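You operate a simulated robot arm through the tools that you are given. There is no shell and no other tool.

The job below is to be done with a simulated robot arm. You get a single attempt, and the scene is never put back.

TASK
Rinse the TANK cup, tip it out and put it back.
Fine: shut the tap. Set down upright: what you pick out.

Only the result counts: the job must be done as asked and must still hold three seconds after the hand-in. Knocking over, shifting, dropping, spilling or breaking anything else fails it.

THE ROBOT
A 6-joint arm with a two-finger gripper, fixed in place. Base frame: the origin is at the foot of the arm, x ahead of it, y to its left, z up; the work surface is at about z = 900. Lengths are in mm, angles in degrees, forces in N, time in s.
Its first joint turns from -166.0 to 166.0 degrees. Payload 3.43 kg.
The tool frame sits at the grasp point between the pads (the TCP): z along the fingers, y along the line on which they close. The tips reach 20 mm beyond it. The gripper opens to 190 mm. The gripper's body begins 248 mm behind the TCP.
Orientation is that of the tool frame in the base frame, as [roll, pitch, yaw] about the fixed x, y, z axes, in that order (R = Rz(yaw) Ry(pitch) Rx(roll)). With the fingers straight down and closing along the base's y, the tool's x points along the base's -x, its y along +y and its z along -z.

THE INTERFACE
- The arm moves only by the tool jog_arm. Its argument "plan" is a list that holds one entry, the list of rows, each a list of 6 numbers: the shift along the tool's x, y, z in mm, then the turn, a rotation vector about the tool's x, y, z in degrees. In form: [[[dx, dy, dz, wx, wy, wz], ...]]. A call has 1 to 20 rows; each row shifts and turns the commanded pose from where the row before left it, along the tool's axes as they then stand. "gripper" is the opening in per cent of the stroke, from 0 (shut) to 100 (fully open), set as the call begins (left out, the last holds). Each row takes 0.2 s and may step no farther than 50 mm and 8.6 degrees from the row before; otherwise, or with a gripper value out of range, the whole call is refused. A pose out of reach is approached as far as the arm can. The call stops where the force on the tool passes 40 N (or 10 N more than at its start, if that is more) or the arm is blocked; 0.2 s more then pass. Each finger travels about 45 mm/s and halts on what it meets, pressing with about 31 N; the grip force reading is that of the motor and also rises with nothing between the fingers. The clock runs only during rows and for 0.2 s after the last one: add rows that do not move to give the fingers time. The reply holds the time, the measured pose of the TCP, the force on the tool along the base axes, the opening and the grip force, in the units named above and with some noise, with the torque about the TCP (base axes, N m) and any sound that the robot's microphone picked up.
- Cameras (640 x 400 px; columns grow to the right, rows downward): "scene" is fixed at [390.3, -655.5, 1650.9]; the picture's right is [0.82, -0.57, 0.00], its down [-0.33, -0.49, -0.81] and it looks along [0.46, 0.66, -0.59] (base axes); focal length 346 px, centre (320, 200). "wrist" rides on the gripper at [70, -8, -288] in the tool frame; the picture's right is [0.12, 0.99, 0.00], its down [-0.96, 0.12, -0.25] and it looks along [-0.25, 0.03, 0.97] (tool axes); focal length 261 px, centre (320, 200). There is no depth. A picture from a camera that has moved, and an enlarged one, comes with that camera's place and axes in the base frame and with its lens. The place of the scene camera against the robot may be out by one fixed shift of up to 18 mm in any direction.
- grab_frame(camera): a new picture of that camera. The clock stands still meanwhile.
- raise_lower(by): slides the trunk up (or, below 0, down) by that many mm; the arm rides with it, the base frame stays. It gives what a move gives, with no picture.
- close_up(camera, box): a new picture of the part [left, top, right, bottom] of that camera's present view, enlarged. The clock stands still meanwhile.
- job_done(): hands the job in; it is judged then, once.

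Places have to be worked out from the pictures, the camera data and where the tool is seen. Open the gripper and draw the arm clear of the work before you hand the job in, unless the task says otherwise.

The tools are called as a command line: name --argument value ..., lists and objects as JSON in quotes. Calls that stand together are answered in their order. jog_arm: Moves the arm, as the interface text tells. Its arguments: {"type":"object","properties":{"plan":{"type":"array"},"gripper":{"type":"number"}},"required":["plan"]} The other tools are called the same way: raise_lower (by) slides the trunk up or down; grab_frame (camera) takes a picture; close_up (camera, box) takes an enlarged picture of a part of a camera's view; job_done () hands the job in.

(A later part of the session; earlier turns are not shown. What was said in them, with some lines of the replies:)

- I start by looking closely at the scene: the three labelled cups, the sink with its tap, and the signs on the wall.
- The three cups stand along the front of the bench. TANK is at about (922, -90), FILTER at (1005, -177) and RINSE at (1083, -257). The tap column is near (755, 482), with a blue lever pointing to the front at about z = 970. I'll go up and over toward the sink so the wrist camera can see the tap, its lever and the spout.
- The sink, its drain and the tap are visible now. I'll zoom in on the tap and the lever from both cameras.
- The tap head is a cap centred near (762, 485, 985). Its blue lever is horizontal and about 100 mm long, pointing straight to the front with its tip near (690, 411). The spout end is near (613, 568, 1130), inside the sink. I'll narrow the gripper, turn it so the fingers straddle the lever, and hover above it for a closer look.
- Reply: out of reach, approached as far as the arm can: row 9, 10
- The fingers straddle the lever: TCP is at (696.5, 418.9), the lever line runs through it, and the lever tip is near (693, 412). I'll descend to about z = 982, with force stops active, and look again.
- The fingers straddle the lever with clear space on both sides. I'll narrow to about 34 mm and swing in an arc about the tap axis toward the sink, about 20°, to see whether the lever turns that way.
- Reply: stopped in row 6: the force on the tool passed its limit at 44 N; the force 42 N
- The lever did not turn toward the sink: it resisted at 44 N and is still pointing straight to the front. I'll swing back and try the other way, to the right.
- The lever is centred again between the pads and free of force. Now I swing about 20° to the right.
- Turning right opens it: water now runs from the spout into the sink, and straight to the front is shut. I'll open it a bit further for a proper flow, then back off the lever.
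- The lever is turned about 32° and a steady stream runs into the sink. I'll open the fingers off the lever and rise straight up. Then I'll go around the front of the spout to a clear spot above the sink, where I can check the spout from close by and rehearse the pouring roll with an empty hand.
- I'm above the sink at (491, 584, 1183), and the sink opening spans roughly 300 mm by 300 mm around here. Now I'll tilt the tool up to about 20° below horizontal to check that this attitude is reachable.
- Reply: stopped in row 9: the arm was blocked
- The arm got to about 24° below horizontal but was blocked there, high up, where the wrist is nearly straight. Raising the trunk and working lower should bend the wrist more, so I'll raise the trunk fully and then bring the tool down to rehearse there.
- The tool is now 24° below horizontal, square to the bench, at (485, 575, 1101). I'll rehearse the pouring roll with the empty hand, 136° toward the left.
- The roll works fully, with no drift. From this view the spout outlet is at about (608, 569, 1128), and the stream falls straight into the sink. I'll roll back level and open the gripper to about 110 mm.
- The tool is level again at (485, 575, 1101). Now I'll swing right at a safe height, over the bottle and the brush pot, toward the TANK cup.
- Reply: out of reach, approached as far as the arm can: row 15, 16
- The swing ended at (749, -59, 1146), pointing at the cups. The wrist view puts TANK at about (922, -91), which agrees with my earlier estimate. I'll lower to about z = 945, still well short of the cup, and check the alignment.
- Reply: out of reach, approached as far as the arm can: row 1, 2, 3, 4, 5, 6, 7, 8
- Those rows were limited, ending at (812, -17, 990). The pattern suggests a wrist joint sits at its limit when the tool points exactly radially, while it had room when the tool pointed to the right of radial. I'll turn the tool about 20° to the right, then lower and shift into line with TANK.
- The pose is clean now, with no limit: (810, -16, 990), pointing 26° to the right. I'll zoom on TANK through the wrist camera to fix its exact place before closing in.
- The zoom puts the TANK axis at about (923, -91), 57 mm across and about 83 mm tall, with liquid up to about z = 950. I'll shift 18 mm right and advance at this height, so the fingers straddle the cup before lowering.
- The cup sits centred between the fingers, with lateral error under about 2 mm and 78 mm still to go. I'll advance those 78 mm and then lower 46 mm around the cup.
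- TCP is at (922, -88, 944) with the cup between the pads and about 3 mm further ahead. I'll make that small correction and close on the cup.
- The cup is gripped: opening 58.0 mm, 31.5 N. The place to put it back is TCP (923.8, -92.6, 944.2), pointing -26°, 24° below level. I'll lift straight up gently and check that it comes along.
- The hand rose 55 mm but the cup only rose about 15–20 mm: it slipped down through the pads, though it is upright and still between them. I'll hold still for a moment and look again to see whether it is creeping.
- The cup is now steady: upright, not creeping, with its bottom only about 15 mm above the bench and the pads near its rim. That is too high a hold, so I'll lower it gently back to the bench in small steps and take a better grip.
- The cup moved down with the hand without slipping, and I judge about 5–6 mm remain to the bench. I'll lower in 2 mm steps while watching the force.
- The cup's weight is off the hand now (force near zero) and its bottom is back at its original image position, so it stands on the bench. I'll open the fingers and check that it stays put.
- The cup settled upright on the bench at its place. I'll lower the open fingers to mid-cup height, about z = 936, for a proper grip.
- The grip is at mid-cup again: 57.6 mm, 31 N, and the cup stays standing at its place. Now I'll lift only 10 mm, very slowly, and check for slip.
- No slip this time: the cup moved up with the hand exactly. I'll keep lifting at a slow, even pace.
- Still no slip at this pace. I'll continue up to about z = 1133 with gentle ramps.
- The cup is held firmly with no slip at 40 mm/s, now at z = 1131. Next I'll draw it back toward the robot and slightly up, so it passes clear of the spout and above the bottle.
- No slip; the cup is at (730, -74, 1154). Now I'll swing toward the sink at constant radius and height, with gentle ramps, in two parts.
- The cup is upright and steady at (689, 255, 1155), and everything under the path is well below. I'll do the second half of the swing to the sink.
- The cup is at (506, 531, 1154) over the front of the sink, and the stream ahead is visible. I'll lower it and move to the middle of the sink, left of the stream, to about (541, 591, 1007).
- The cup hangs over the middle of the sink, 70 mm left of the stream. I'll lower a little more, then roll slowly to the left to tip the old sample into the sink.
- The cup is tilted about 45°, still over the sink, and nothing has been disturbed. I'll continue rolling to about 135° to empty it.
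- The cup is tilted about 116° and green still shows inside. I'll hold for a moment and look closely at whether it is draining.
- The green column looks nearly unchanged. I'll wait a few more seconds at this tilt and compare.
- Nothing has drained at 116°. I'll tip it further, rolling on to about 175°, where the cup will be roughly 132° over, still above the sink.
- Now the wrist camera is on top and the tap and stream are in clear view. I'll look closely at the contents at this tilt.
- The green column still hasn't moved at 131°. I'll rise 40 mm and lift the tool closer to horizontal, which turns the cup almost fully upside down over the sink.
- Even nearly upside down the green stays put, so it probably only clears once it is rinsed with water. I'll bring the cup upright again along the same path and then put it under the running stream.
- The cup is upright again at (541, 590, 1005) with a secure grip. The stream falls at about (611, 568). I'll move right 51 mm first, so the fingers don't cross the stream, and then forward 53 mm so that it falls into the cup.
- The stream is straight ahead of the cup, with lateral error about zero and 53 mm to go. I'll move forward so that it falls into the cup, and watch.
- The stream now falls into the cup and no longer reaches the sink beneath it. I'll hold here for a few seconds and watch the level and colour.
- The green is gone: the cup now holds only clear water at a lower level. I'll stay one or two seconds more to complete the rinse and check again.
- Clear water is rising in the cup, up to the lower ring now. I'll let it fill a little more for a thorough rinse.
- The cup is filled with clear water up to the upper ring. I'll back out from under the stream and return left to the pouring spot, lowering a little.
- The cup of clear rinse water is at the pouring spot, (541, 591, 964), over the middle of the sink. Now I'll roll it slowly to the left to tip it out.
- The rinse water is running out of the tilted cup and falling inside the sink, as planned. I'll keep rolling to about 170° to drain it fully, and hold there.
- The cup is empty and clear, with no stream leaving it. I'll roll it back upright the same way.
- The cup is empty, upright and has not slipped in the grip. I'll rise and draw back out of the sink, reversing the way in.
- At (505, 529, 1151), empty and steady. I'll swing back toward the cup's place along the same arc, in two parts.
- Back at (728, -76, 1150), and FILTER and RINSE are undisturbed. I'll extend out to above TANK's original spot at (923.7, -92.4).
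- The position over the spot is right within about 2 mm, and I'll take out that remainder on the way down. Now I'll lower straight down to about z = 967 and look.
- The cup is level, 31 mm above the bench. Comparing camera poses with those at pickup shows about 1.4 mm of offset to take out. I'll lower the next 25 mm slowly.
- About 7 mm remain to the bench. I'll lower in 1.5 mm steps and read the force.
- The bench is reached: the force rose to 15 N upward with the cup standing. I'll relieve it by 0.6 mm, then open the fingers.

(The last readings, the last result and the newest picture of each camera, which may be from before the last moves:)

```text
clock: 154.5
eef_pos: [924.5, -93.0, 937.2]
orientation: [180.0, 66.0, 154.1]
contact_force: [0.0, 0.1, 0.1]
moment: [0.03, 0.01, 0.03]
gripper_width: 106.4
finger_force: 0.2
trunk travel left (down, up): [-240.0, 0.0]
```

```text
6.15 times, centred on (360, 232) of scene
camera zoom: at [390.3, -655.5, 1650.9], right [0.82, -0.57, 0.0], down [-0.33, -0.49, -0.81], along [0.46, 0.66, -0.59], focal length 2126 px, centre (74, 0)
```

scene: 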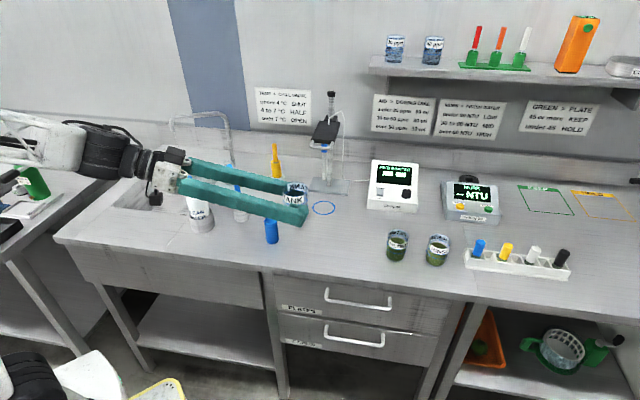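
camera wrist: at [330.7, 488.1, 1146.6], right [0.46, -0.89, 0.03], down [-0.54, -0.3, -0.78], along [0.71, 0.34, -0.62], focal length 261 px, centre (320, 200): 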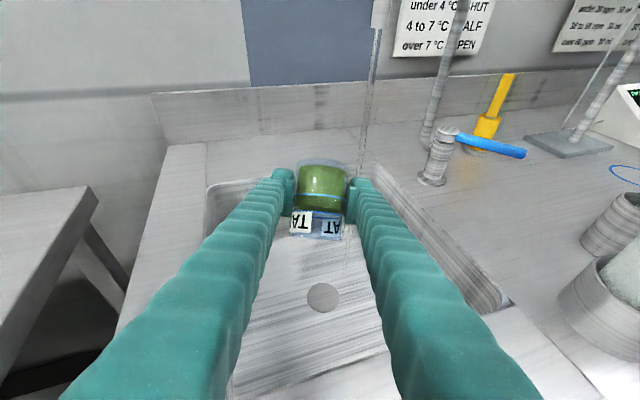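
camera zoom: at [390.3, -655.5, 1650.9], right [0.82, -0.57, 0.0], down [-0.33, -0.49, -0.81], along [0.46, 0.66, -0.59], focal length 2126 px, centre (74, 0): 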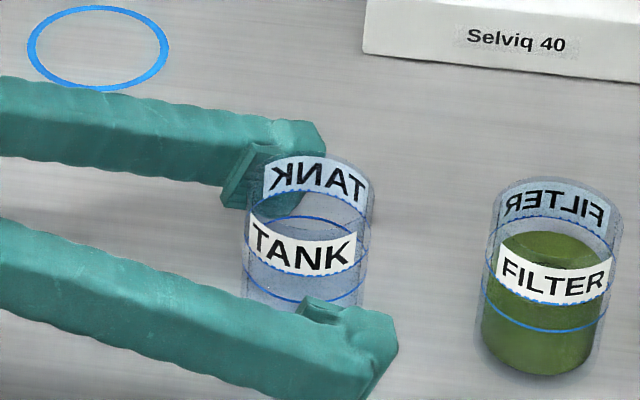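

The TANK cup stands upright and empty at its original spot, with FILTER and RINSE untouched. I'll raise the open fingers straight up clear of it.

jog_arm --plan '[[[-4.57, 0, -2.03, 0, 0, 0], [-9.13, 0, -4.07, 0, 0, 0], [-13.7, 0, -6.1, 0, 0, 0], [-18.3, 0, -8.1, 0, 0, 0], [-22.8, 0, -10.2, 0, 0, 0], [-27.4, 0, -12.2, 0, 0, 0], [-27.4, 0, -12.2, 0, 0, 0], [-27.4, 0, -12.2, 0, 0, 0], [-27.4, 0, -12.2, 0, 0, 0], [-13.7, 0, -6.1, 0, 0, 0]]]'

grab_frame --camera "scene"

close_up --camera "scene" --box '[330, 210, 470, 290]'

```text
clock: 156.7
eef_pos: [923.7, -92.4, 1147.0]
orientation: [179.9, 66.0, 154.2]
contact_force: [0.9, -0.2, 0.3]
moment: [-0.01, -0.01, -0.04]
gripper_width: 106.2
finger_force: 0.1
trunk travel left (down, up): [-240.0, 0.0]
```

```text
taken
```

scene: 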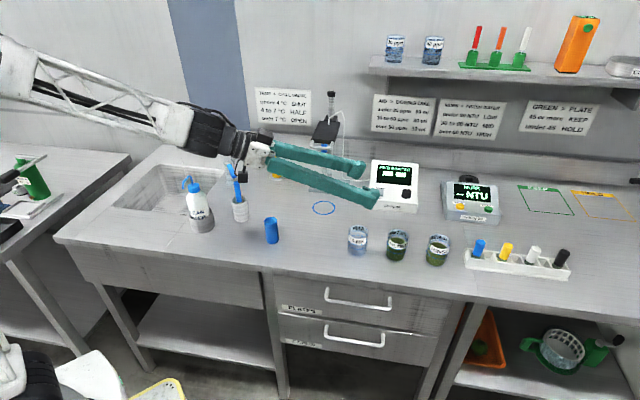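

```text
4.57 times, centred on (400, 250) of scene
camera zoom: at [390.3, -655.5, 1650.9], right [0.82, -0.57, 0.0], down [-0.33, -0.49, -0.81], along [0.46, 0.66, -0.59], focal length 1579 px, centre (-46, -29)
```

zoom: 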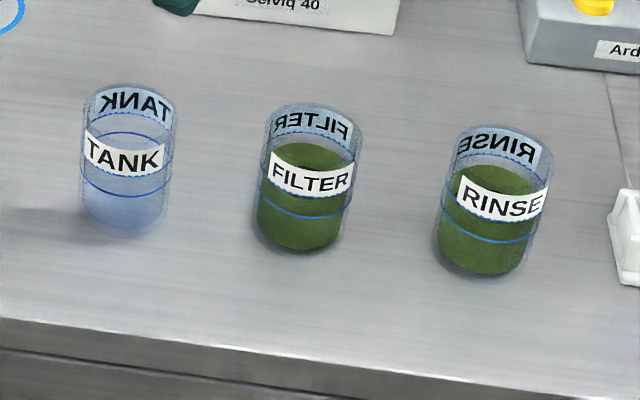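

TANK matches its starting picture, now clear and empty, and its neighbours haven't moved. Next I'll draw the hand back and turn it to point straight down, ready to shut the tap.

jog_arm --plan '[[[14.5, -13.1, -32.6, 0, 0, 0], [14.5, -13.1, -32.6, 0, 0, 0], [14.5, -13.1, -32.6, 0, 0, 0], [14.5, -13.1, -32.6, 0, 0, 0], [14.5, -13.1, -32.6, 0, 0, 0], [0, 0, 0, 0, 0, 0], [0, 0, 0, 0, 8.25, 0], [0, 0, 0, 0, 8.25, 0], [0, 0, 0, 0, 8.25, 0], [0, 0, 0, 0, 8.25, 0]]]' --gripper 32

jog_arm --plan '[[[0, 0, 0, 0, 8.25, 0], [0, 0, 0, 0, 8.25, 0], [0, 0, 0, 0, 8.25, 0], [0, 0, 0, 0, 8.25, 0], [0, 0, 0, 0, 0, 0]]]'

```text
clock: 158.9
eef_pos: [734.7, -73.9, 1147.3]
orientation: [-180.0, 33.0, 154.2]
contact_force: [-1.0, 1.2, 0.1]
moment: [0.01, -0.13, 0.0]
gripper_width: 60.8
finger_force: 0.0
trunk travel left (down, up): [-240.0, 0.0]
```

```text
clock: 160.1
eef_pos: [735.5, -73.5, 1145.6]
orientation: [179.9, 0.0, 154.1]
contact_force: [0.0, 0.5, -1.1]
moment: [0.03, 0.12, -0.02]
gripper_width: 60.7
finger_force: 0.0
trunk travel left (down, up): [-240.0, 0.0]
```

The tool points straight down at (735, -73, 1146). I'll turn it to the lever's present direction and then travel at this height to above the lever, the pose I left it from.

jog_arm --plan '[[[0, 0, 0, 0, 0, -7.8], [0, 0, 0, 0, 0, -7.8], [0, 0, 0, 0, 0, -7.8], [0, 0, 0, 0, 0, -7.8], [0, 0, 0, 0, 0, -7.8], [0, 0, 0, 0, 0, -7.8], [0, 0, 0, 0, 0, -7.8], [0, 0, 0, 0, 0, -7.8], [0, 0, 0, 0, 0, -7.8], [0, 0, 0, 0, 0, -7.8], [0, 0, 0, 0, 0, -7.8], [0, 0, 0, 0, 0, -7.8], [0, 0, 0, 0, 0, -7.8], [0, 0, 0, 0, 0, -7.8]]]'

jog_arm --plan '[[[-39.4, 3.28, -3, 0, 0, 0], [-39.4, 3.28, -3, 0, 0, 0], [-39.4, 3.28, -3, 0, 0, 0], [-39.4, 3.28, -3, 0, 0, 0], [-39.4, 3.28, -3, 0, 0, 0], [-39.4, 3.28, -3, 0, 0, 0], [-39.4, 3.28, -3, 0, 0, 0], [-39.4, 3.28, -3, 0, 0, 0], [-39.4, 3.28, -3, 0, 0, 0], [-39.4, 3.28, -3, 0, 0, 0], [-39.4, 3.28, -3, 0, 0, 0], [-39.4, 3.28, -3, 0, 0, 0], [0, 0, 0, 0, 0, 0]]]'

grab_frame --camera "wrist"

grab_frame --camera "scene"

```text
clock: 163.1
eef_pos: [734.6, -74.9, 1145.1]
orientation: [179.9, 0.0, -96.4]
contact_force: [-0.6, 0.4, -0.3]
moment: [0.02, 0.03, 0.0]
gripper_width: 60.7
finger_force: 0.0
trunk travel left (down, up): [-240.0, 0.0]
```

```text
clock: 165.9
eef_pos: [749.2, 400.6, 1183.4]
orientation: [-179.9, 0.1, -96.7]
contact_force: [0.9, 0.9, -0.2]
moment: [-0.02, 0.02, -0.03]
gripper_width: 60.9
finger_force: 0.0
trunk travel left (down, up): [-240.0, 0.0]
```

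```text
taken
camera wrist: at [750.1, 328.8, 1468.6], right [-1.0, 0.0, 0.0], down [0.0, 0.97, 0.25], along [0.0, 0.25, -0.97], focal length 261 px, centre (320, 200)
```

wrist: 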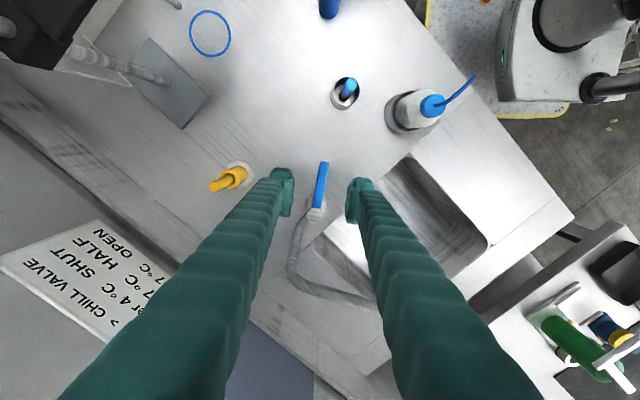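

```text
taken
```

scene: 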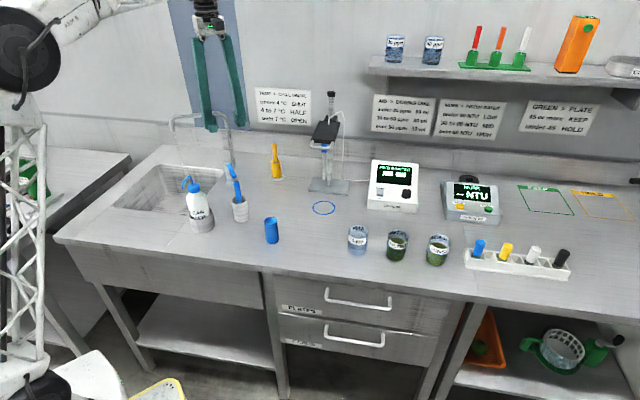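

The lever lies between the open fingers. I'll descend straight down around it to z about 983.

jog_arm --plan '[[[0, 0, 40, 0, 0, 0], [0, 0, 40, 0, 0, 0], [0, 0, 40, 0, 0, 0], [0, 0, 30, 0, 0, 0], [0, 0, 30, 0, 0, 0], [0, 0, 20, 0, 0, 0], [0, 0, 0, 0, 0, 0]]]'

grab_frame --camera "wrist"

```text
clock: 167.5
eef_pos: [750.5, 400.9, 982.8]
orientation: [-179.9, 0.1, -96.6]
contact_force: [0.5, 0.4, -0.2]
moment: [0.0, 0.03, -0.03]
gripper_width: 60.9
finger_force: 0.1
trunk travel left (down, up): [-240.0, 0.0]
```

```text
taken
camera wrist: at [750.6, 328.6, 1268.6], right [-1.0, 0.0, 0.0], down [0.0, 0.97, 0.25], along [0.0, 0.25, -0.97], focal length 261 px, centre (320, 200)
```

wrist: 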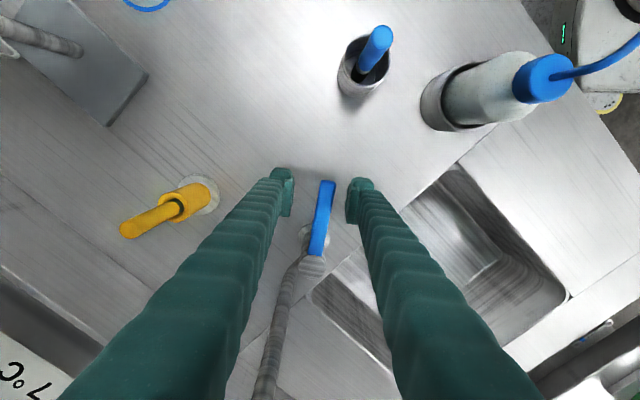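

The lever is between the fingers with nothing touching. I'll narrow to 34 mm and swing the lever back along its arc toward straight-front, 40°.

jog_arm --plan '[[[0, 0, 0, 0, 0, 0], [0, 0, 0, 0, 0, 0], [0, 0, 0, 0, 0, 0], [-0.3, 7.2, 0, 0, 0, 5], [-0.3, 7.2, 0, 0, 0, 5], [-0.3, 7.2, 0, 0, 0, 5], [-0.3, 7.2, 0, 0, 0, 5], [-0.3, 7.2, 0, 0, 0, 5], [-0.3, 7.2, 0, 0, 0, 5], [-0.3, 7.2, 0, 0, 0, 5], [-0.3, 7.2, 0, 0, 0, 5], [0, 0, 0, 0, 0, 0]]]' --gripper 18

grab_frame --camera "wrist"

close_up --camera "scene" --box '[150, 100, 270, 200]'

```text
clock: 170.1
eef_pos: [698.1, 426.1, 981.5]
orientation: [-180.0, 0.0, -136.6]
contact_force: [-1.3, 0.1, 0.3]
moment: [0.04, -0.04, -0.03]
gripper_width: 34.1
finger_force: 0.0
trunk travel left (down, up): [-240.0, 0.0]
```

```text
taken
camera wrist: at [654.2, 370.5, 1268.2], right [-0.77, 0.64, 0.0], down [0.62, 0.74, 0.25], along [0.16, 0.19, -0.97], focal length 261 px, centre (320, 200)
```

wrist: 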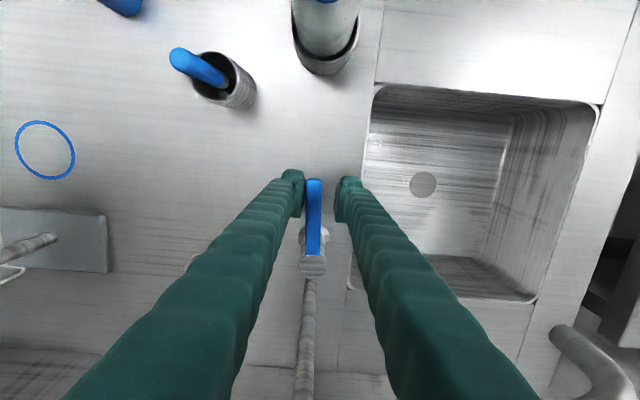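

```text
4.00 times, centred on (210, 150) of scene
camera zoom: at [390.3, -655.5, 1650.9], right [0.82, -0.57, 0.0], down [-0.33, -0.49, -0.81], along [0.46, 0.66, -0.59], focal length 1382 px, centre (760, 400)
```

zoom: 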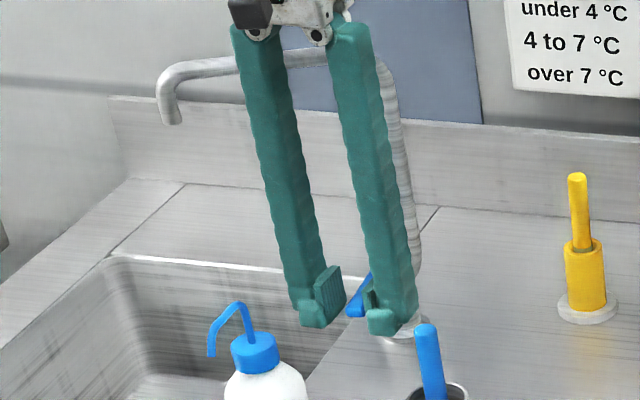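

The stream has stopped, and the lever is almost straight to the front. I'll push a little further against its stop to be sure it is fully shut.

jog_arm --plan '[[[-0.1, 3, 0, 0, 0, 2], [-0.1, 3, 0, 0, 0, 2], [-0.1, 3, 0, 0, 0, 2], [-0.1, 3, 0, 0, 0, 2]]]'

close_up --camera "wrist" --box '[240, 140, 400, 300]'

```text
clock: 171.1
eef_pos: [693.5, 435.0, 982.8]
orientation: [-179.9, 0.1, -144.7]
contact_force: [13.9, -9.8, -1.9]
moment: [0.2, 0.03, 0.46]
gripper_width: 43.0
finger_force: 7.1
trunk travel left (down, up): [-240.0, 0.0]
```

```text
2.50 times, centred on (320, 220) of wrist
camera zoom: at [640.7, 386.0, 1268.8], right [-0.67, 0.74, 0.0], down [0.72, 0.65, 0.25], along [0.18, 0.17, -0.97], focal length 652 px, centre (320, 150)
```

zoom: 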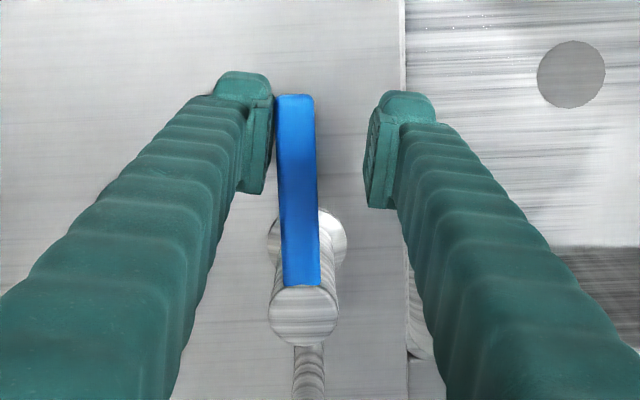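

The lever is against its closed stop, with about 17 N of reaction and no more movement. I'll ease back to centre so nothing touches it, and open the fingers.

jog_arm --plan '[[[0.1, -3, 0, 0, 0, -2], [0.1, -3, 0, 0, 0, -2], [0.1, -3, 0, 0, 0, -2], [0, 0, 0, 0, 0, 0], [0, 0, 0, 0, 0, 0]]]' --gripper 30

close_up --camera "wrist" --box '[240, 140, 400, 300]'

close_up --camera "scene" --box '[150, 100, 270, 200]'

```text
clock: 172.3
eef_pos: [696.8, 427.5, 981.6]
orientation: [-179.9, 0.0, -138.6]
contact_force: [0.1, 0.8, -0.5]
moment: [0.04, 0.03, -0.02]
gripper_width: 56.8
finger_force: 0.1
trunk travel left (down, up): [-240.0, 0.0]
```

```text
2.50 times, centred on (320, 220) of wrist
camera zoom: at [650.1, 374.1, 1268.8], right [-0.75, 0.67, 0.0], down [0.64, 0.72, 0.25], along [0.17, 0.19, -0.97], focal length 652 px, centre (320, 150)
```

zoom: 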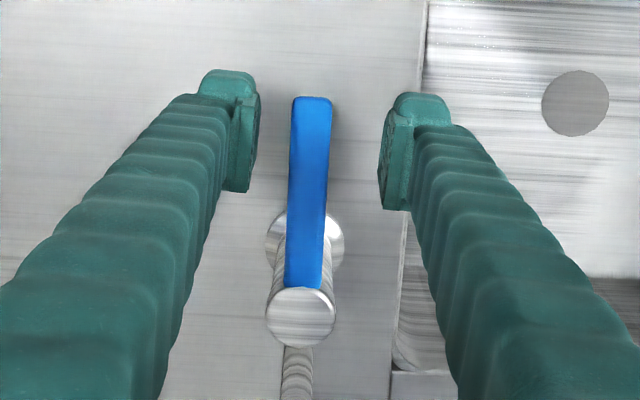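

```text
4.00 times, centred on (210, 150) of scene
camera zoom: at [390.3, -655.5, 1650.9], right [0.82, -0.57, 0.0], down [-0.33, -0.49, -0.81], along [0.46, 0.66, -0.59], focal length 1382 px, centre (760, 400)
```

zoom: 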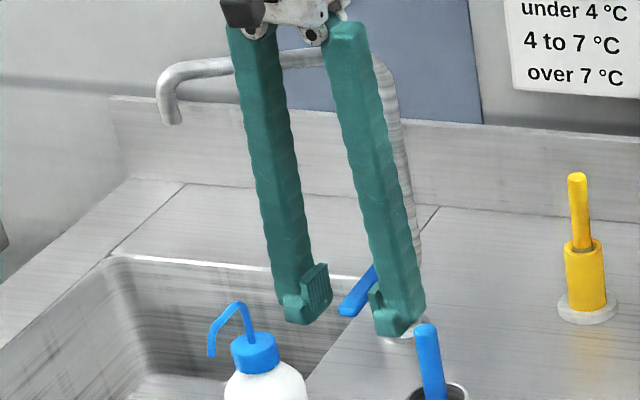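

The tap is shut with no water running, and the lever is free between the fingers. I'll rise straight up, then withdraw to the open starting area with the gripper open.

jog_arm --plan '[[[0, 0, -20, 0, 0, 0], [0, 0, -40, 0, 0, 0], [0, 0, -40, 0, 0, 0], [0, 0, -40, 0, 0, 0], [0, 0, -40, 0, 0, 0], [0, 0, -20, 0, 0, 0], [40, 0, 0, 0, 0, 0], [40, 0, 0, 0, 0, 0], [40, 0, 0, 0, 0, 0], [40, 0, 0, 0, 0, 0], [12.8, -40, 0, 0, 0, 0], [12.8, -40, 0, 0, 0, 0], [12.8, -40, 0, 0, 0, 0], [12.8, -40, 0, 0, 0, 0], [12.8, -40, 0, 0, 0, 0], [12.8, -40, 0, 0, 0, 0], [12.8, -40, 0, 0, 0, 0], [12.8, -40, 0, 0, 0, 0], [12.8, -40, 0, 0, 0, 0], [12.8, -40, 0, 0, 0, 0]]]'

grab_frame --camera "scene"

close_up --camera "scene" --box '[100, 90, 300, 250]'

close_up --camera "scene" --box '[330, 210, 470, 290]'

```text
clock: 176.5
eef_pos: [745.7, -62.4, 1183.0]
orientation: [180.0, 0.1, -138.7]
contact_force: [-0.5, 0.1, 0.5]
moment: [-0.1, -0.06, 0.0]
gripper_width: 57.1
finger_force: 0.1
trunk travel left (down, up): [-240.0, 0.0]
```

```text
taken
```

scene: 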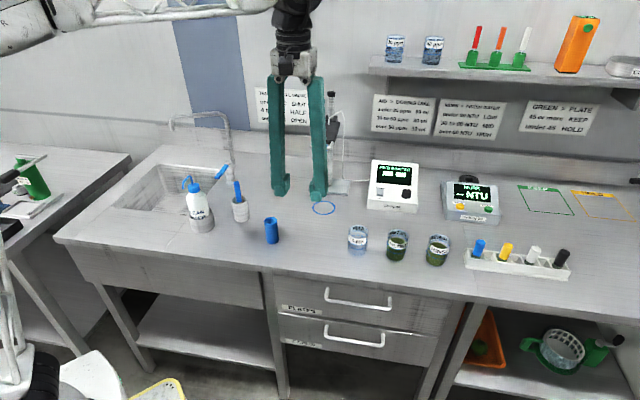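

```text
2.50 times, centred on (200, 170) of scene
camera zoom: at [390.3, -655.5, 1650.9], right [0.82, -0.57, 0.0], down [-0.33, -0.49, -0.81], along [0.46, 0.66, -0.59], focal length 864 px, centre (620, 275)
```

zoom: 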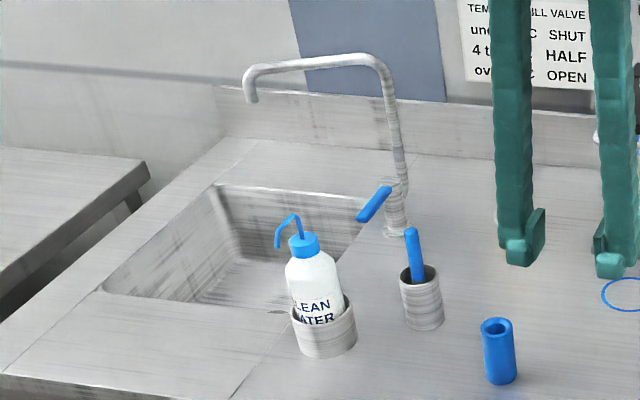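

```text
4.57 times, centred on (400, 250) of scene
camera zoom: at [390.3, -655.5, 1650.9], right [0.82, -0.57, 0.0], down [-0.33, -0.49, -0.81], along [0.46, 0.66, -0.59], focal length 1579 px, centre (-46, -29)
```

zoom: 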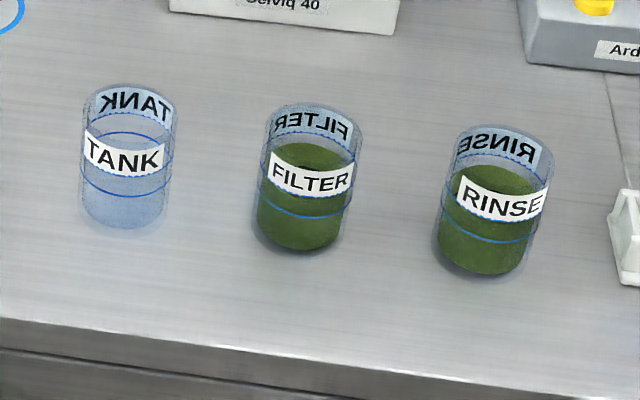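

The bench matches its starting state: the lever is straight to the front, there is no water, and the bottle and other cups are in place. TANK stands clear and empty at its spot. I'll open the gripper fully and take a last look at TANK from above.

jog_arm --plan '[[[0, 0, 0, 0, 0, 0], [0, 0, 0, 0, 0, 0], [0, 0, 0, 0, 0, 0], [0, 0, 0, 0, 0, 0], [0, 0, 0, 0, 0, 0], [0, 0, 0, 0, 0, 0], [0, 0, 0, 0, 0, 0], [0, 0, 0, 0, 0, 0]]]' --gripper 100

grab_frame --camera "wrist"

close_up --camera "scene" --box '[335, 215, 385, 265]'

```text
clock: 178.3
eef_pos: [745.8, -62.8, 1183.0]
orientation: [-180.0, 0.1, -138.6]
contact_force: [1.5, -0.1, 0.3]
moment: [-0.04, 0.01, 0.0]
gripper_width: 190.0
finger_force: 0.2
trunk travel left (down, up): [-240.0, 0.0]
```

```text
taken
camera wrist: at [699.4, -116.1, 1469.2], right [-0.75, 0.67, 0.0], down [0.64, 0.72, 0.25], along [0.17, 0.19, -0.97], focal length 261 px, centre (320, 200)
```

wrist: 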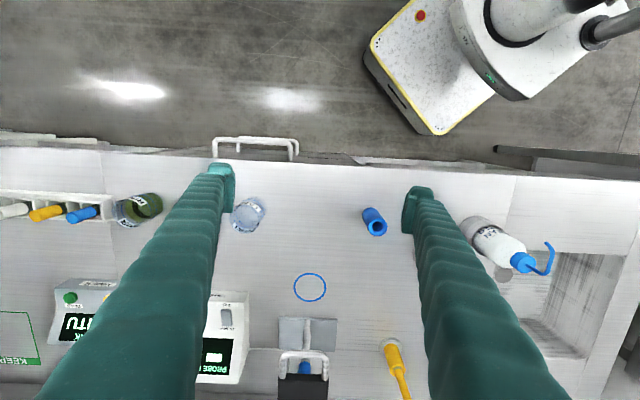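

```text
8.00 times, centred on (360, 240) of scene
camera zoom: at [390.3, -655.5, 1650.9], right [0.82, -0.57, 0.0], down [-0.33, -0.49, -0.81], along [0.46, 0.66, -0.59], focal length 2764 px, centre (0, -120)
```

zoom: 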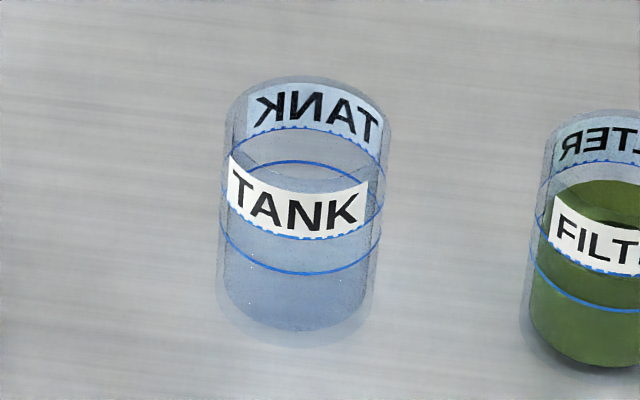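

The cup looks slightly blue below the label in this view. I want to be sure that is only glass and not leftover water, so I'll zoom in from the wrist camera.

close_up --camera "wrist" --box '[220, 185, 280, 245]'

close_up --camera "scene" --box '[345, 220, 370, 260]'

```text
6.67 times, centred on (250, 215) of wrist
camera zoom: at [699.4, -116.1, 1469.2], right [-0.75, 0.67, 0.0], down [0.64, 0.72, 0.25], along [0.17, 0.19, -0.97], focal length 1738 px, centre (787, 100)
```

zoom: 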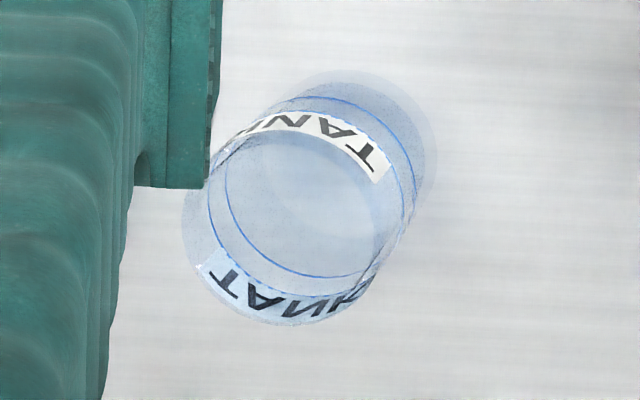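

```text
10.00 times, centred on (358, 240) of scene
camera zoom: at [390.3, -655.5, 1650.9], right [0.82, -0.57, 0.0], down [-0.33, -0.49, -0.81], along [0.46, 0.66, -0.59], focal length 3455 px, centre (-55, -200)
```

zoom: 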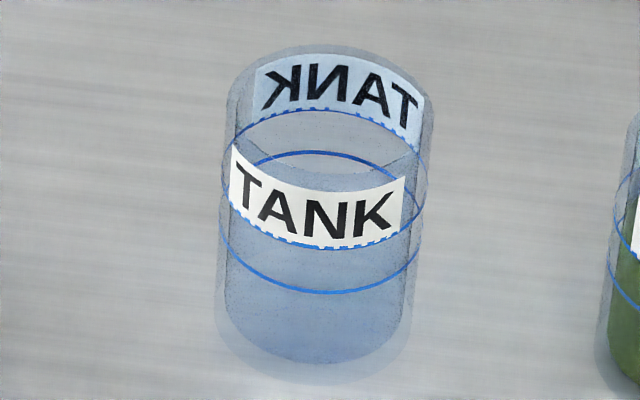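

I'll enlarge TANK further to judge whether there is any water surface in it.

close_up --camera "wrist" --box '[232, 192, 272, 232]'

close_up --camera "wrist" --box '[110, 180, 170, 240]'

close_up --camera "scene" --box '[380, 25, 450, 75]'

```text
10.00 times, centred on (252, 212) of wrist
camera zoom: at [699.4, -116.1, 1469.2], right [-0.75, 0.67, 0.0], down [0.64, 0.72, 0.25], along [0.17, 0.19, -0.97], focal length 2606 px, centre (1000, 80)
```

zoom: 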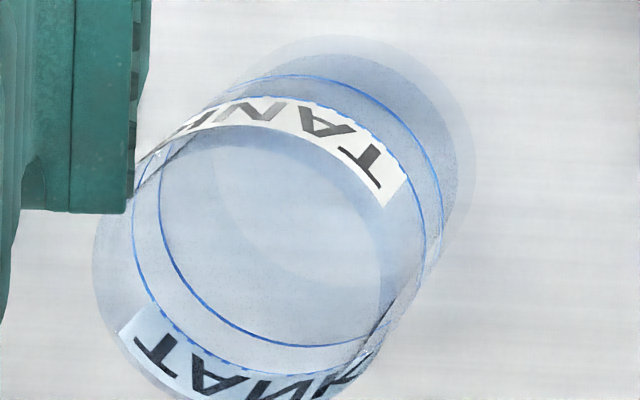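

```text
6.67 times, centred on (140, 210) of wrist
camera zoom: at [699.4, -116.1, 1469.2], right [-0.75, 0.67, 0.0], down [0.64, 0.72, 0.25], along [0.17, 0.19, -0.97], focal length 1738 px, centre (1520, 133)
```

zoom: 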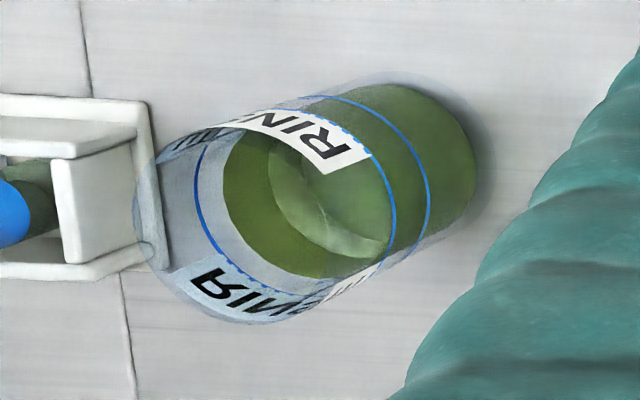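

```text
8.00 times, centred on (415, 50) of scene
camera zoom: at [390.3, -655.5, 1650.9], right [0.82, -0.57, 0.0], down [-0.33, -0.49, -0.81], along [0.46, 0.66, -0.59], focal length 2764 px, centre (-440, 1400)
```

zoom: 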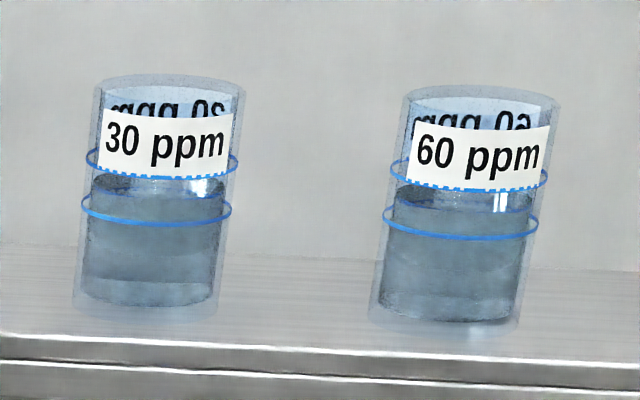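

The only ellipse in the cup works out at z about 903–910, which is the inner floor, so TANK is empty. It stands upright at its place, the tap is shut, the other items are unmoved, and the gripper is open and clear. I'm handing the job in.

job_done

```text
The job is handed in.
```

I rinsed the TANK cup under the tap, tipped it out into the sink and set it back upright at its original spot. The tap is shut, and I've handed the job in; I don't have the verdict.

- **First pick-up:** the cup slipped down through the fingers, so I lowered it and re-gripped it. When I released it for the re-grip it settled about 6 mm onto the bench. It stayed upright and I saw no spill.
- **Green contents:** the green did not pour out when I tipped the cup nearly upside down. It cleared only once tap water ran into the cup. I then filled the cup to the upper ring, emptied it into the sink, and the last pictures show it clear and empty.
- **Position:** TANK matches its starting picture to within about 2–3 mm.
- **Tap:** I turned the lever back against its closed stop, and no water was running in the later pictures.
- **Everything else:** FILTER, RINSE, the wash bottle and the other items look unmoved. The gripper was open and clear of the work at hand-in.
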